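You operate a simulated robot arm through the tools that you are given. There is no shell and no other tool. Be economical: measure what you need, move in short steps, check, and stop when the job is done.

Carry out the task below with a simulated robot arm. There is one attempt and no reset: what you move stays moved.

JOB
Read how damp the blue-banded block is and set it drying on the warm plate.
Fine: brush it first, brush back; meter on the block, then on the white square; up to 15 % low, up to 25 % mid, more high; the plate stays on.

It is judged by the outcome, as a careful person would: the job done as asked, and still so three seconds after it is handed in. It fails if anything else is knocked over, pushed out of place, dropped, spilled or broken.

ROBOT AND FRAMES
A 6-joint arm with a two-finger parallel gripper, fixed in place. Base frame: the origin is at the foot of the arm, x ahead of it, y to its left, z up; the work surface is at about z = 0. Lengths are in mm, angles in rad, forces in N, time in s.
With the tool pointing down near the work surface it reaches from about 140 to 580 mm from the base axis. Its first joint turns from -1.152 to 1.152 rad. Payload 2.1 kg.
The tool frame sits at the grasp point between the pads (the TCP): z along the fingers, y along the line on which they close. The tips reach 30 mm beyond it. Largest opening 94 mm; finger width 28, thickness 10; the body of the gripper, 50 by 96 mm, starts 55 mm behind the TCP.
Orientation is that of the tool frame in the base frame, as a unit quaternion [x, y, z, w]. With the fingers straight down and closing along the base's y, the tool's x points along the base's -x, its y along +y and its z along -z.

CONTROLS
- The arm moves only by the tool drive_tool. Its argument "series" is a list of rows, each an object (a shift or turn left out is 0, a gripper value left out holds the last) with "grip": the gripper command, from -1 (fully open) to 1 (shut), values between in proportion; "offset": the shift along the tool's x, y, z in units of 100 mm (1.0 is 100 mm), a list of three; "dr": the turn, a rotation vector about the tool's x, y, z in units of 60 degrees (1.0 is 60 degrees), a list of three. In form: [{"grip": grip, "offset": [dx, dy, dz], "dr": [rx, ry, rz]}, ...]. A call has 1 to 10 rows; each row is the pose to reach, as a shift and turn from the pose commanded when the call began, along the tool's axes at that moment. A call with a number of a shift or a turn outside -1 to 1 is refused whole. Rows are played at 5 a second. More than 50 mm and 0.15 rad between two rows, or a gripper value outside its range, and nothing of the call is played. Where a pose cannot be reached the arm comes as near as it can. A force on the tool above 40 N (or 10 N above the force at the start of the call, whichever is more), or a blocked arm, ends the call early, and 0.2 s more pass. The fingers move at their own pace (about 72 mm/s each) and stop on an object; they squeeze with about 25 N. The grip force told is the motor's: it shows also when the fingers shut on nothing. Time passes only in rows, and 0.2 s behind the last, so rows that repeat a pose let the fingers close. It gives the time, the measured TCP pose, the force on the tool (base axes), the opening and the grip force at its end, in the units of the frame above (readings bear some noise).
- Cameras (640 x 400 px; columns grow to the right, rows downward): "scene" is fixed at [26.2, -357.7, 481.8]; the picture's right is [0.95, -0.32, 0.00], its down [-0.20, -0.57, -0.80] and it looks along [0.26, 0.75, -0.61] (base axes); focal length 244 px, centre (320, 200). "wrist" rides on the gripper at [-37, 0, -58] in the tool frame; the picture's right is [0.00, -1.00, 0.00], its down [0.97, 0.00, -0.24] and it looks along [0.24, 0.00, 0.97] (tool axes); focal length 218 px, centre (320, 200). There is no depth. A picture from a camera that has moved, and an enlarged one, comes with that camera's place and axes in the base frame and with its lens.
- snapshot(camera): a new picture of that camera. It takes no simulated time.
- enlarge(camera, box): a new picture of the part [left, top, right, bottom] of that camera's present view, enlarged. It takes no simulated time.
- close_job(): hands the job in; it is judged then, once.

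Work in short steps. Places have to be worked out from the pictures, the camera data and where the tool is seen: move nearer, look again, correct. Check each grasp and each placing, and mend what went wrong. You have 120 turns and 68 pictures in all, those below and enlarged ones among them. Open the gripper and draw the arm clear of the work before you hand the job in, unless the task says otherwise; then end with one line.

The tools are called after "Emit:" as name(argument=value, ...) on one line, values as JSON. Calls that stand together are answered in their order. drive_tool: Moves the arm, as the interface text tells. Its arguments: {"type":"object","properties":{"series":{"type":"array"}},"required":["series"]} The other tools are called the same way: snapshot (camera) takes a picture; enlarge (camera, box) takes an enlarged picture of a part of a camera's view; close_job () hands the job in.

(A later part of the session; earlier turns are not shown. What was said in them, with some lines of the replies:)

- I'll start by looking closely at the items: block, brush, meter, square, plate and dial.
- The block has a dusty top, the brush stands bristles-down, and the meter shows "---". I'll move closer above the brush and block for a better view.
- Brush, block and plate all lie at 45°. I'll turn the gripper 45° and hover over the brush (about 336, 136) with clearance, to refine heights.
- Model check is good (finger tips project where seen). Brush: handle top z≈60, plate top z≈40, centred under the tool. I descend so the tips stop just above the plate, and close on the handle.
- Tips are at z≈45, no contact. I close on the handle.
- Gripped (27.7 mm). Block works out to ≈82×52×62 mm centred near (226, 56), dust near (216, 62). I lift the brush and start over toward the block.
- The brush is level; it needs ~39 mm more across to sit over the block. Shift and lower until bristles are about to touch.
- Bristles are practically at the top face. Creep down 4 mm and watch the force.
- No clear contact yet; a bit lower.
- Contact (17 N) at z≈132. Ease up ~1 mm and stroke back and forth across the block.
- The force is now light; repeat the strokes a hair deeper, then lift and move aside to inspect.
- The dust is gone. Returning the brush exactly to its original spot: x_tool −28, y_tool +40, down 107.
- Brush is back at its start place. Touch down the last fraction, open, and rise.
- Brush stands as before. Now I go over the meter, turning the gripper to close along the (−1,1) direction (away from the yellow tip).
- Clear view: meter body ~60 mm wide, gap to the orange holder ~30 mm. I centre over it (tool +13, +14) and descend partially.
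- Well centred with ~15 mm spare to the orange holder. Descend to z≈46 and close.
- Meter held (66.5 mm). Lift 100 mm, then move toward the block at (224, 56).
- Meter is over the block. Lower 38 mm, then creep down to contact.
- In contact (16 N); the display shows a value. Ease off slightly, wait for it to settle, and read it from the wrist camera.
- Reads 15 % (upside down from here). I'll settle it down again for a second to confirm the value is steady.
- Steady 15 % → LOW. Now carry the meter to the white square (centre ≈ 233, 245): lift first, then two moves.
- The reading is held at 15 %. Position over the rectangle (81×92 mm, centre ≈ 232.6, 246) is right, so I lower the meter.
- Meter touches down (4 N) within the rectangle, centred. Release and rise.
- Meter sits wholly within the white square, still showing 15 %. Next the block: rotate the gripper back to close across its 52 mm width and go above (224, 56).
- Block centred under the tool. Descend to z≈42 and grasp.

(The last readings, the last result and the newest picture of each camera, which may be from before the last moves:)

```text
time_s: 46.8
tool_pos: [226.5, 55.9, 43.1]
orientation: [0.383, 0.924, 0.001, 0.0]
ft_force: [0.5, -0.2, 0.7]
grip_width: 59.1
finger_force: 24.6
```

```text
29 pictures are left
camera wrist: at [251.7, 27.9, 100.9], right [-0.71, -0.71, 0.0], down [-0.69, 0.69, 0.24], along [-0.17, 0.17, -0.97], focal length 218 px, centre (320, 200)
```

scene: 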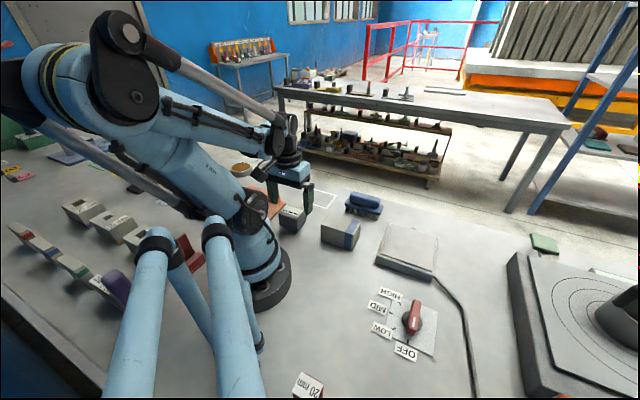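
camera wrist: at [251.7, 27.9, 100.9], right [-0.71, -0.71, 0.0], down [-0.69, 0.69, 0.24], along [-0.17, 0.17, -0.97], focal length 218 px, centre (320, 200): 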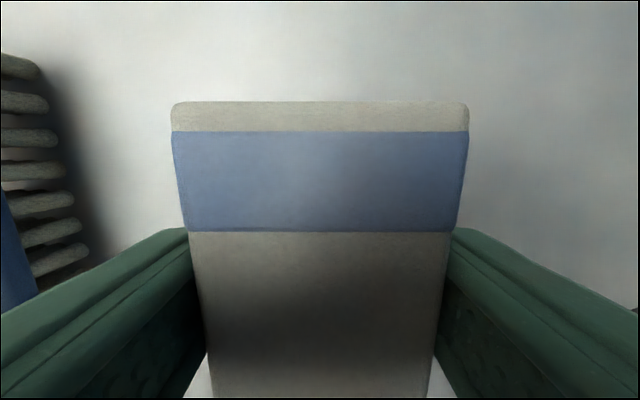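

Block held (59 mm). Lift 85 mm and travel toward the plate centre (≈368, −45).

Emit:
drive_tool(series=[{"grip": 1, "offset": [0, 0, -0.3]}, {"offset": [0, 0, -0.6]}, {"offset": [0, 0, -0.85]}, {"offset": [-0.3, 0.05, -0.85]}, {"offset": [-0.6, 0.1, -0.85]}, {"offset": [-0.9, 0.15, -0.85]}, {"offset": [-0.9, 0.15, -0.85]}])

Emit:
snapshot(camera="wrist")

Emit:
snapshot(camera="scene")

```text
time_s: 48.4
tool_pos: [299.3, 2.2, 127.4]
orientation: [0.383, 0.924, 0.0, 0.0]
ft_force: [-0.1, 0.7, -3.3]
grip_width: 59.3
finger_force: 25.2
```

```text
28 pictures are left
camera wrist: at [325.8, -25.9, 186.0], right [-0.71, -0.71, 0.0], down [-0.69, 0.69, 0.24], along [-0.17, 0.17, -0.97], focal length 218 px, centre (320, 200)
```

wrist: 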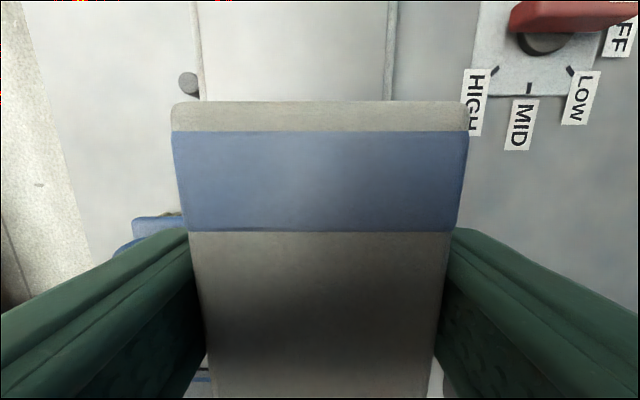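

```text
27 pictures are left
```

scene: 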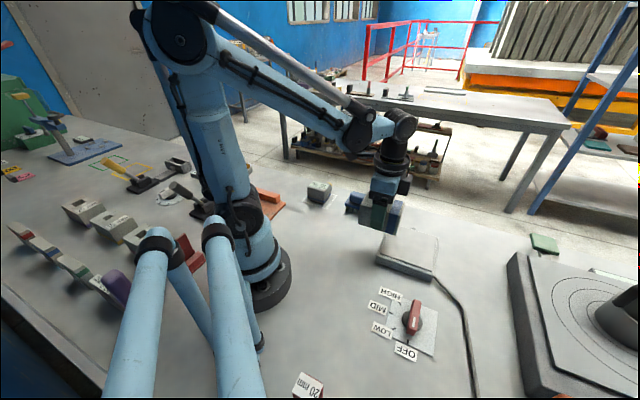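

Plate is ~17 mm to tool +y and ~82 mm ahead; move there, staying high.

Emit:
drive_tool(series=[{"grip": 1, "offset": [-0.25, 0.05, 0]}, {"offset": [-0.5, 0.1, 0]}, {"offset": [-0.82, 0.17, 0]}, {"offset": [-0.82, 0.17, 0]}])

Emit:
snapshot(camera="wrist")

Emit:
enlarge(camera="scene", box=[340, 160, 480, 290])

```text
time_s: 49.4
tool_pos: [369.3, -43.7, 127.8]
orientation: [0.382, 0.924, 0.0, 0.0]
ft_force: [0.6, -0.1, -1.9]
grip_width: 59.3
finger_force: 25.2
```

```text
26 pictures are left
camera wrist: at [395.8, -70.6, 186.0], right [-0.71, -0.71, 0.0], down [-0.69, 0.69, 0.24], along [-0.17, 0.17, -0.97], focal length 218 px, centre (320, 200)
```

wrist: 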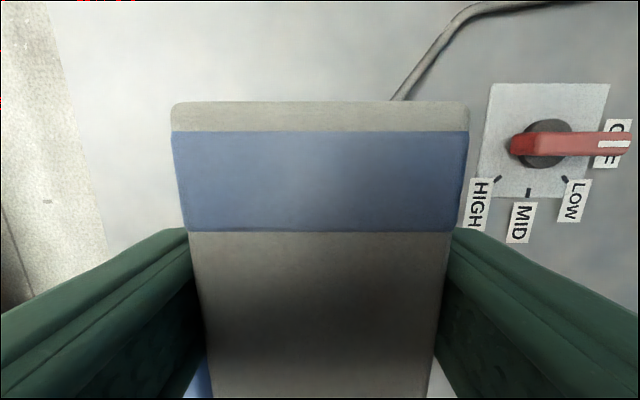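

```text
3.08 times, centred on (410, 225) of scene
camera zoom: at [26.2, -357.7, 481.8], right [0.95, -0.32, 0.0], down [-0.2, -0.57, -0.8], along [0.26, 0.75, -0.61], focal length 750 px, centre (43, 123)
```

zoom: 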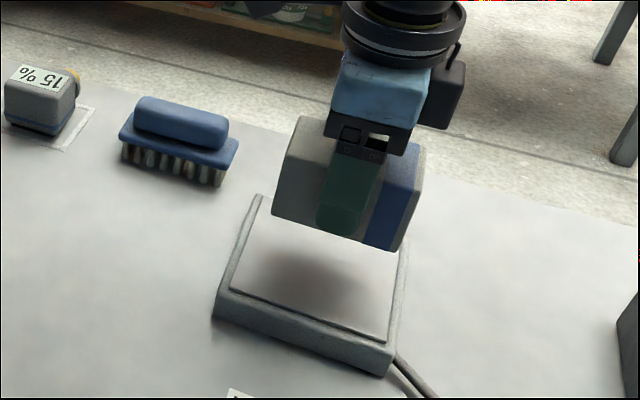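

Well centred by the shadow. Lower 50 mm and look, then creep to contact.

Emit:
drive_tool(series=[{"grip": 1, "offset": [0, 0, 0.25]}, {"offset": [0, 0, 0.45]}, {"offset": [0, 0, 0.5]}, {"offset": [0, 0, 0.5]}])

Emit:
enlarge(camera="scene", box=[340, 160, 480, 290])

```text
time_s: 50.4
tool_pos: [371.3, -42.3, 77.5]
orientation: [0.382, 0.924, 0.0, 0.0]
ft_force: [-0.5, 0.1, -3.5]
grip_width: 59.3
finger_force: 25.2
```

```text
3.08 times, centred on (410, 225) of scene
camera zoom: at [26.2, -357.7, 481.8], right [0.95, -0.32, 0.0], down [-0.2, -0.57, -0.8], along [0.26, 0.75, -0.61], focal length 750 px, centre (43, 123)
```

zoom: 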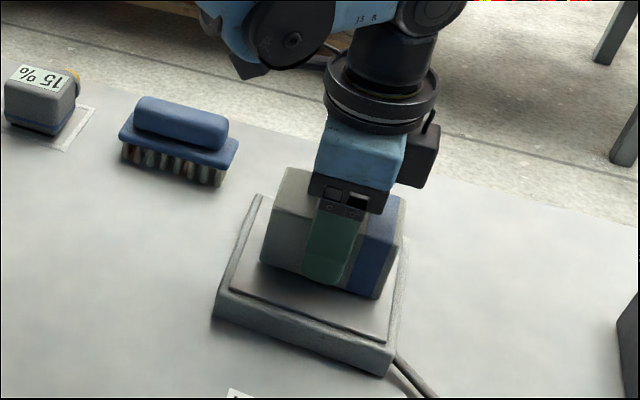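

Position looks good over the plate. Creep down to contact.

Emit:
drive_tool(series=[{"grip": 1, "offset": [0, 0, 0.03]}, {"offset": [0, 0, 0.05]}, {"offset": [0, 0, 0.065]}, {"offset": [0, 0, 0.075]}, {"offset": [0, 0, 0.085]}, {"offset": [0, 0, 0.095]}, {"offset": [0, 0, 0.105]}, {"offset": [0, 0, 0.115]}])

```text
time_s: 52.2
tool_pos: [370.8, -44.2, 66.2]
orientation: [0.383, 0.924, 0.001, 0.0]
ft_force: [-2.9, -2.2, 18.5]
grip_width: 59.3
finger_force: 24.9
```

Contact (18 N). Ease up a touch, release, rise, and check.

Emit:
drive_tool(series=[{"grip": 1, "offset": [0, 0, -0.006]}, {"grip": 0.1, "offset": [0, 0, -0.006]}, {"grip": -1, "offset": [0, 0, -0.006]}, {"grip": -1, "offset": [0, 0, -0.006]}, {"grip": -1, "offset": [0, 0, -0.006]}, {"offset": [0, 0, -0.3]}, {"offset": [0, 0, -0.65]}, {"offset": [0, 0, -1.0]}, {"offset": [0, 0, -1.0]}])

Emit:
snapshot(camera="wrist")

Emit:
enlarge(camera="scene", box=[340, 190, 480, 370])

```text
time_s: 54.2
tool_pos: [370.3, -43.7, 166.6]
orientation: [0.383, 0.924, 0.0, 0.0]
ft_force: [0.4, 0.5, -0.6]
grip_width: 93.8
finger_force: 0.0
```

```text
23 pictures are left
camera wrist: at [396.2, -70.8, 224.7], right [-0.71, -0.71, 0.0], down [-0.69, 0.69, 0.24], along [-0.17, 0.17, -0.97], focal length 218 px, centre (320, 200)
```

wrist: 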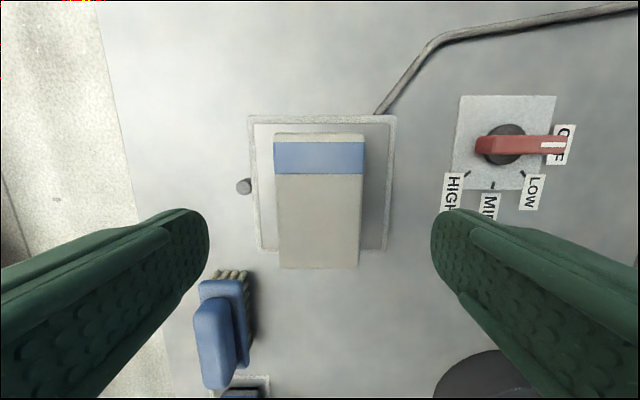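

```text
2.22 times, centred on (410, 280) of scene
camera zoom: at [26.2, -357.7, 481.8], right [0.95, -0.32, 0.0], down [-0.2, -0.57, -0.8], along [0.26, 0.75, -0.61], focal length 542 px, centre (120, 22)
```

zoom: 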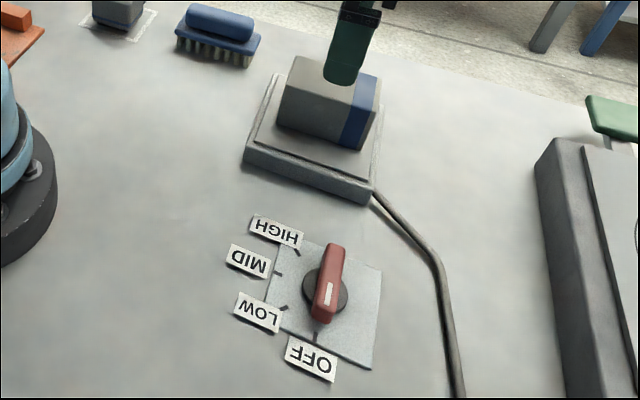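

Block sits level on the plate. Now the dial (knob near 276, −196, pointer to OFF). I move above it, turning the gripper so it will close across the lever.

Emit:
drive_tool(series=[{"grip": -1, "offset": [-0.03, -0.14, 0], "dr": [0, 0, -0.125]}, {"offset": [-0.07, -0.29, 0], "dr": [0, 0, -0.25]}, {"offset": [-0.1, -0.43, 0], "dr": [0, 0, -0.375]}, {"offset": [-0.13, -0.58, 0], "dr": [0, 0, -0.5]}, {"offset": [-0.17, -0.72, 0], "dr": [0, 0, -0.625]}, {"offset": [-0.2, -0.87, 0], "dr": [0, 0, -0.75]}, {"offset": [-0.2, -0.87, 0], "dr": [0, 0, -0.75]}])

Emit:
drive_tool(series=[{"grip": -1, "offset": [0.08, -0.13, 0], "dr": [0, 0, -0.125]}, {"offset": [0.16, -0.25, 0], "dr": [0, 0, -0.25]}, {"offset": [0.24, -0.38, 0], "dr": [0, 0, -0.375]}, {"offset": [0.31, -0.51, 0], "dr": [0, 0, -0.5]}, {"offset": [0.39, -0.63, 0], "dr": [0, 0, -0.625]}, {"offset": [0.47, -0.76, 0], "dr": [0, 0, -0.75]}, {"offset": [0.47, -0.76, 0], "dr": [0, 0, -0.75]}])

Emit:
snapshot(camera="wrist")

Emit:
enlarge(camera="scene", box=[340, 260, 480, 370])

```text
time_s: 55.8
tool_pos: [321.0, -118.7, 166.1]
orientation: [-0.001, 1.0, 0.0, 0.001]
ft_force: [-0.6, 0.6, 0.4]
grip_width: 93.9
finger_force: 0.0
```

```text
time_s: 57.4
tool_pos: [276.4, -195.4, 165.6]
orientation: [-0.383, 0.924, 0.0, 0.0]
ft_force: [-0.1, -1.1, -0.1]
grip_width: 94.1
finger_force: 0.0
```

```text
21 pictures are left
camera wrist: at [301.7, -170.5, 224.4], right [0.71, -0.71, 0.0], down [-0.69, -0.69, 0.24], along [-0.17, -0.17, -0.97], focal length 218 px, centre (320, 200)
```

wrist: 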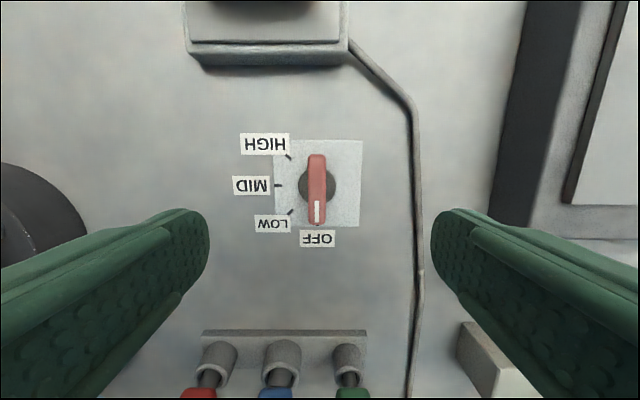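

```text
3.64 times, centred on (410, 315) of scene
camera zoom: at [26.2, -357.7, 481.8], right [0.95, -0.32, 0.0], down [-0.2, -0.57, -0.8], along [0.26, 0.75, -0.61], focal length 887 px, centre (-7, -218)
```

zoom: 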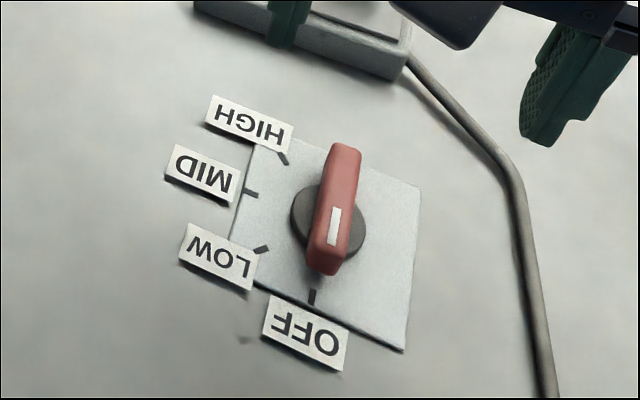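

Emit:
enlarge(camera="wrist", box=[220, 120, 380, 260])

```text
2.86 times, centred on (300, 190) of wrist
camera zoom: at [301.7, -170.5, 224.4], right [0.71, -0.71, 0.0], down [-0.69, -0.69, 0.24], along [-0.17, -0.17, -0.97], focal length 624 px, centre (377, 229)
```

zoom: 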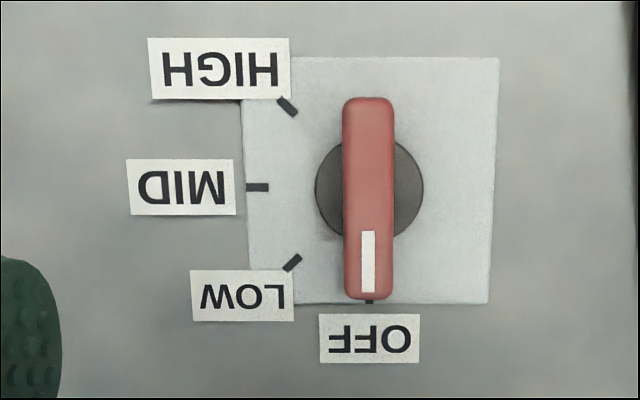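

Ticks are clear: OFF at 0°, LOW 45°, MID 90°, HIGH 135° clockwise from above. Axis is at tool +0.5, +2.6 mm. Lever top ≈ z 27; I descend toward tips at z≈16.

Emit:
drive_tool(series=[{"grip": -1, "offset": [0.005, 0.026, 0.3]}, {"offset": [0.005, 0.026, 0.6]}, {"offset": [0.005, 0.026, 0.85]}, {"offset": [0.005, 0.026, 1.0]}, {"offset": [0.005, 0.026, 1.0]}])

Emit:
snapshot(camera="wrist")

Emit:
enlarge(camera="scene", box=[340, 220, 480, 370])

```text
time_s: 58.6
tool_pos: [273.1, -192.7, 64.1]
orientation: [-0.382, 0.924, 0.0, 0.0]
ft_force: [-0.2, 0.0, -0.2]
grip_width: 94.2
finger_force: 0.1
```

```text
18 pictures are left
camera wrist: at [299.5, -169.2, 123.9], right [0.71, -0.71, 0.0], down [-0.69, -0.69, 0.24], along [-0.17, -0.17, -0.97], focal length 218 px, centre (320, 200)
```

wrist: 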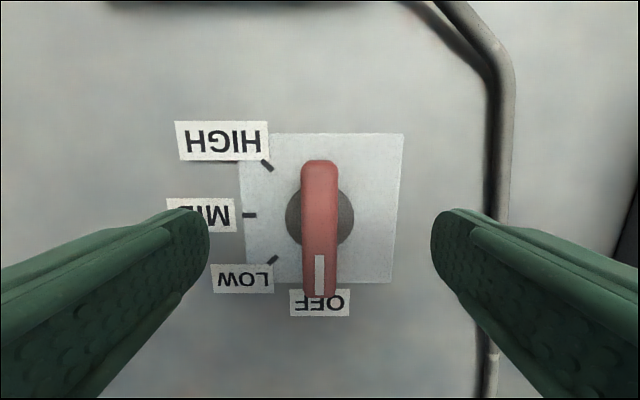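

```text
2.67 times, centred on (410, 295) of scene
camera zoom: at [26.2, -357.7, 481.8], right [0.95, -0.32, 0.0], down [-0.2, -0.57, -0.8], along [0.26, 0.75, -0.61], focal length 650 px, centre (80, -53)
```

zoom: 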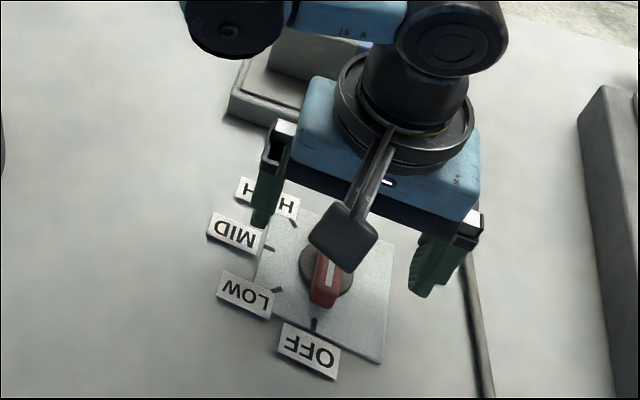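

Lever centred; its top works out to z≈36. Descend 14 mm (tips z≈20) and close.

Emit:
drive_tool(series=[{"grip": -1, "offset": [0, 0, 0.08]}, {"offset": [0, 0, 0.145]}, {"grip": 0, "offset": [0, 0, 0.145]}, {"grip": 0.5, "offset": [0, 0, 0.145]}, {"grip": 1, "offset": [0, 0, 0.145]}, {"grip": 1, "offset": [0, 0, 0.145]}, {"grip": 1, "offset": [0, 0, 0.145]}, {"grip": 1, "offset": [0, 0, 0.145]}])

Emit:
snapshot(camera="wrist")

```text
time_s: 60.4
tool_pos: [273.7, -192.5, 50.6]
orientation: [-0.383, 0.924, 0.0, 0.0]
ft_force: [-3.8, 4.2, -4.2]
grip_width: 15.7
finger_force: 45.6
```

```text
16 pictures are left
camera wrist: at [299.6, -168.9, 109.4], right [0.71, -0.71, 0.0], down [-0.69, -0.69, 0.24], along [-0.17, -0.17, -0.97], focal length 218 px, centre (320, 200)
```

wrist: 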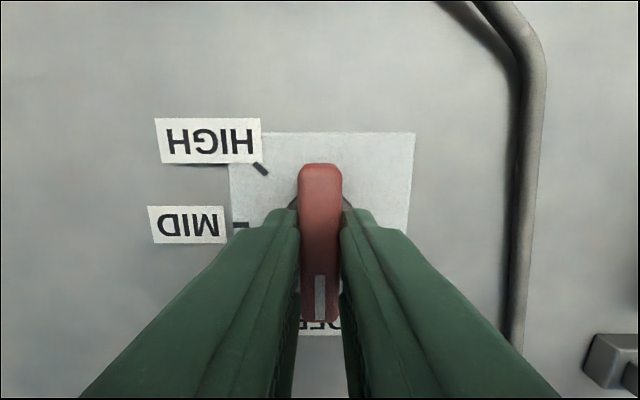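

Lever gripped (15.7 mm). Turn 45° clockwise to LOW.

Emit:
drive_tool(series=[{"grip": 1, "dr": [0, 0, 0.1]}, {"dr": [0, 0, 0.2]}, {"dr": [0, 0, 0.3]}, {"dr": [0, 0, 0.4]}, {"dr": [0, 0, 0.5]}, {"dr": [0, 0, 0.6]}, {"dr": [0, 0, 0.7]}, {"dr": [0, 0, 0.75]}, {"dr": [0, 0, 0.75]}])

Emit:
snapshot(camera="wrist")

```text
time_s: 62.4
tool_pos: [273.8, -193.8, 51.4]
orientation: [0.002, 1.0, -0.001, 0.001]
ft_force: [5.3, -22.2, -30.4]
grip_width: 15.7
finger_force: 44.5
```

```text
15 pictures are left
camera wrist: at [310.8, -196.0, 109.7], right [0.0, -1.0, 0.0], down [-0.97, 0.0, 0.24], along [-0.24, 0.0, -0.97], focal length 218 px, centre (320, 200)
```

wrist: 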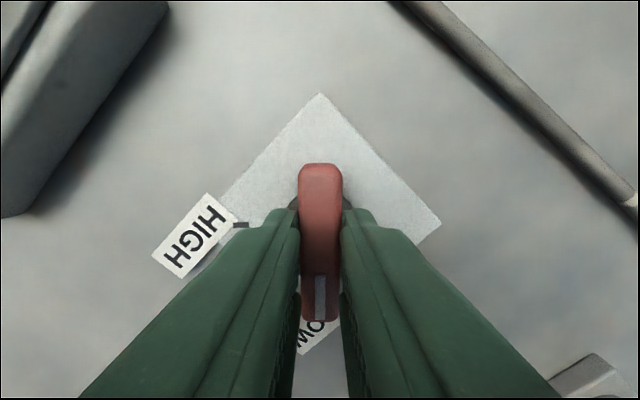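

The lever has turned 45° onto LOW. Open and rise straight up, then check.

Emit:
drive_tool(series=[{"grip": 0.5}, {"grip": 0}, {"grip": -0.5}, {"grip": -0.5}, {"grip": -0.5, "offset": [0, 0, -0.3]}, {"offset": [0, 0, -0.65]}, {"offset": [0, 0, -1.0]}, {"offset": [0, 0, -1.0]}])

Emit:
snapshot(camera="wrist")

Emit:
enlarge(camera="scene", box=[340, 190, 480, 370])

```text
time_s: 64.2
tool_pos: [273.5, -193.3, 151.3]
orientation: [0.0, 1.0, -0.001, 0.001]
ft_force: [-0.2, 0.7, -0.2]
grip_width: 70.4
finger_force: 0.2
```

```text
14 pictures are left
camera wrist: at [310.4, -195.1, 210.1], right [0.0, -1.0, 0.0], down [-0.97, 0.0, 0.24], along [-0.24, 0.0, -0.97], focal length 218 px, centre (320, 200)
```

wrist: 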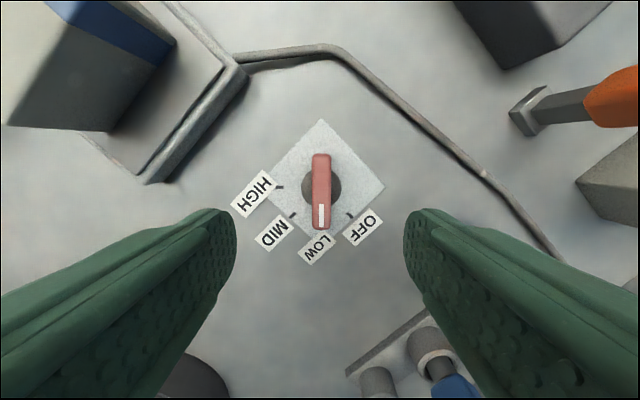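

```text
2.22 times, centred on (410, 280) of scene
camera zoom: at [26.2, -357.7, 481.8], right [0.95, -0.32, 0.0], down [-0.2, -0.57, -0.8], along [0.26, 0.75, -0.61], focal length 542 px, centre (120, 22)
```

zoom: 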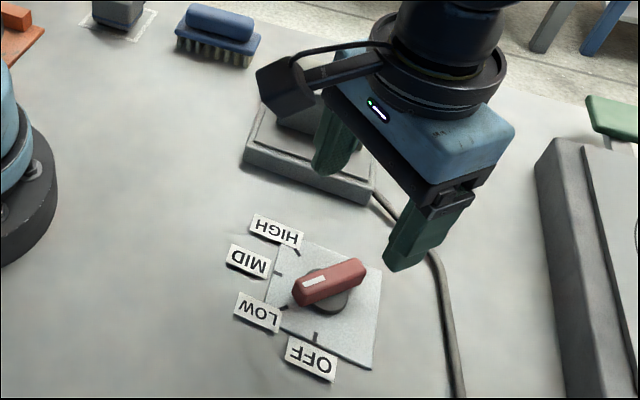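

Pointer is on LOW. Raise and draw clear, then do a final check of the whole setup.

Emit:
drive_tool(series=[{"grip": -1, "offset": [0, 0, -0.4]}, {"offset": [0, 0.1, -0.8]}, {"offset": [0, 0.4, -1.0]}, {"offset": [0.2, 0.75, -1.0]}, {"offset": [0.3, 1.0, -1.0]}, {"offset": [0.3, 1.0, -1.0]}])

Emit:
snapshot(camera="wrist")

Emit:
enlarge(camera="scene", box=[270, 170, 470, 370])

```text
time_s: 65.6
tool_pos: [245.0, -93.1, 251.3]
orientation: [0.0, 1.0, 0.0, 0.0]
ft_force: [0.3, -0.4, -0.2]
grip_width: 94.1
finger_force: 0.1
```

```text
12 pictures are left
camera wrist: at [280.8, -94.5, 309.5], right [0.0, -1.0, 0.0], down [-0.97, 0.0, 0.24], along [-0.24, 0.0, -0.97], focal length 218 px, centre (320, 200)
```

wrist: 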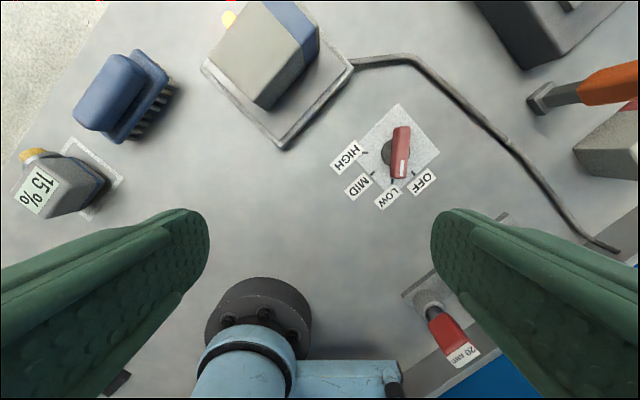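

```text
2.00 times, centred on (370, 270) of scene
camera zoom: at [26.2, -357.7, 481.8], right [0.95, -0.32, 0.0], down [-0.2, -0.57, -0.8], along [0.26, 0.75, -0.61], focal length 488 px, centre (220, 60)
```

zoom: 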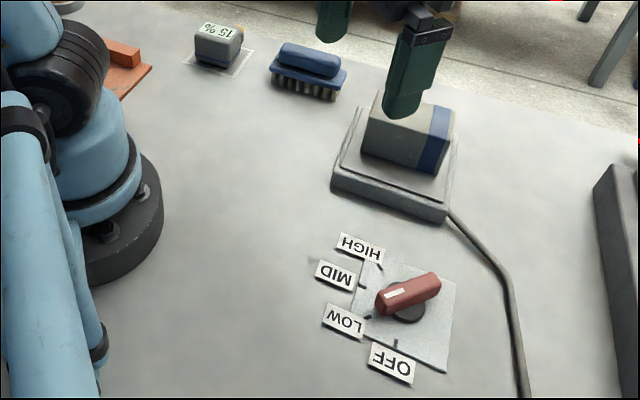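

The pilot lamp at the plate now glows yellow, the dial is on LOW, the block is on the plate, the meter is on the white square, and the brush is back. The gripper is open and clear, so I'm handing in.

Emit:
close_job()

```text
The job is handed in.
```

The block was brushed and metered at 15 %, so the dial is on LOW and the block is drying on the switched-on plate; the brush is back in its place and the meter is on the white square.
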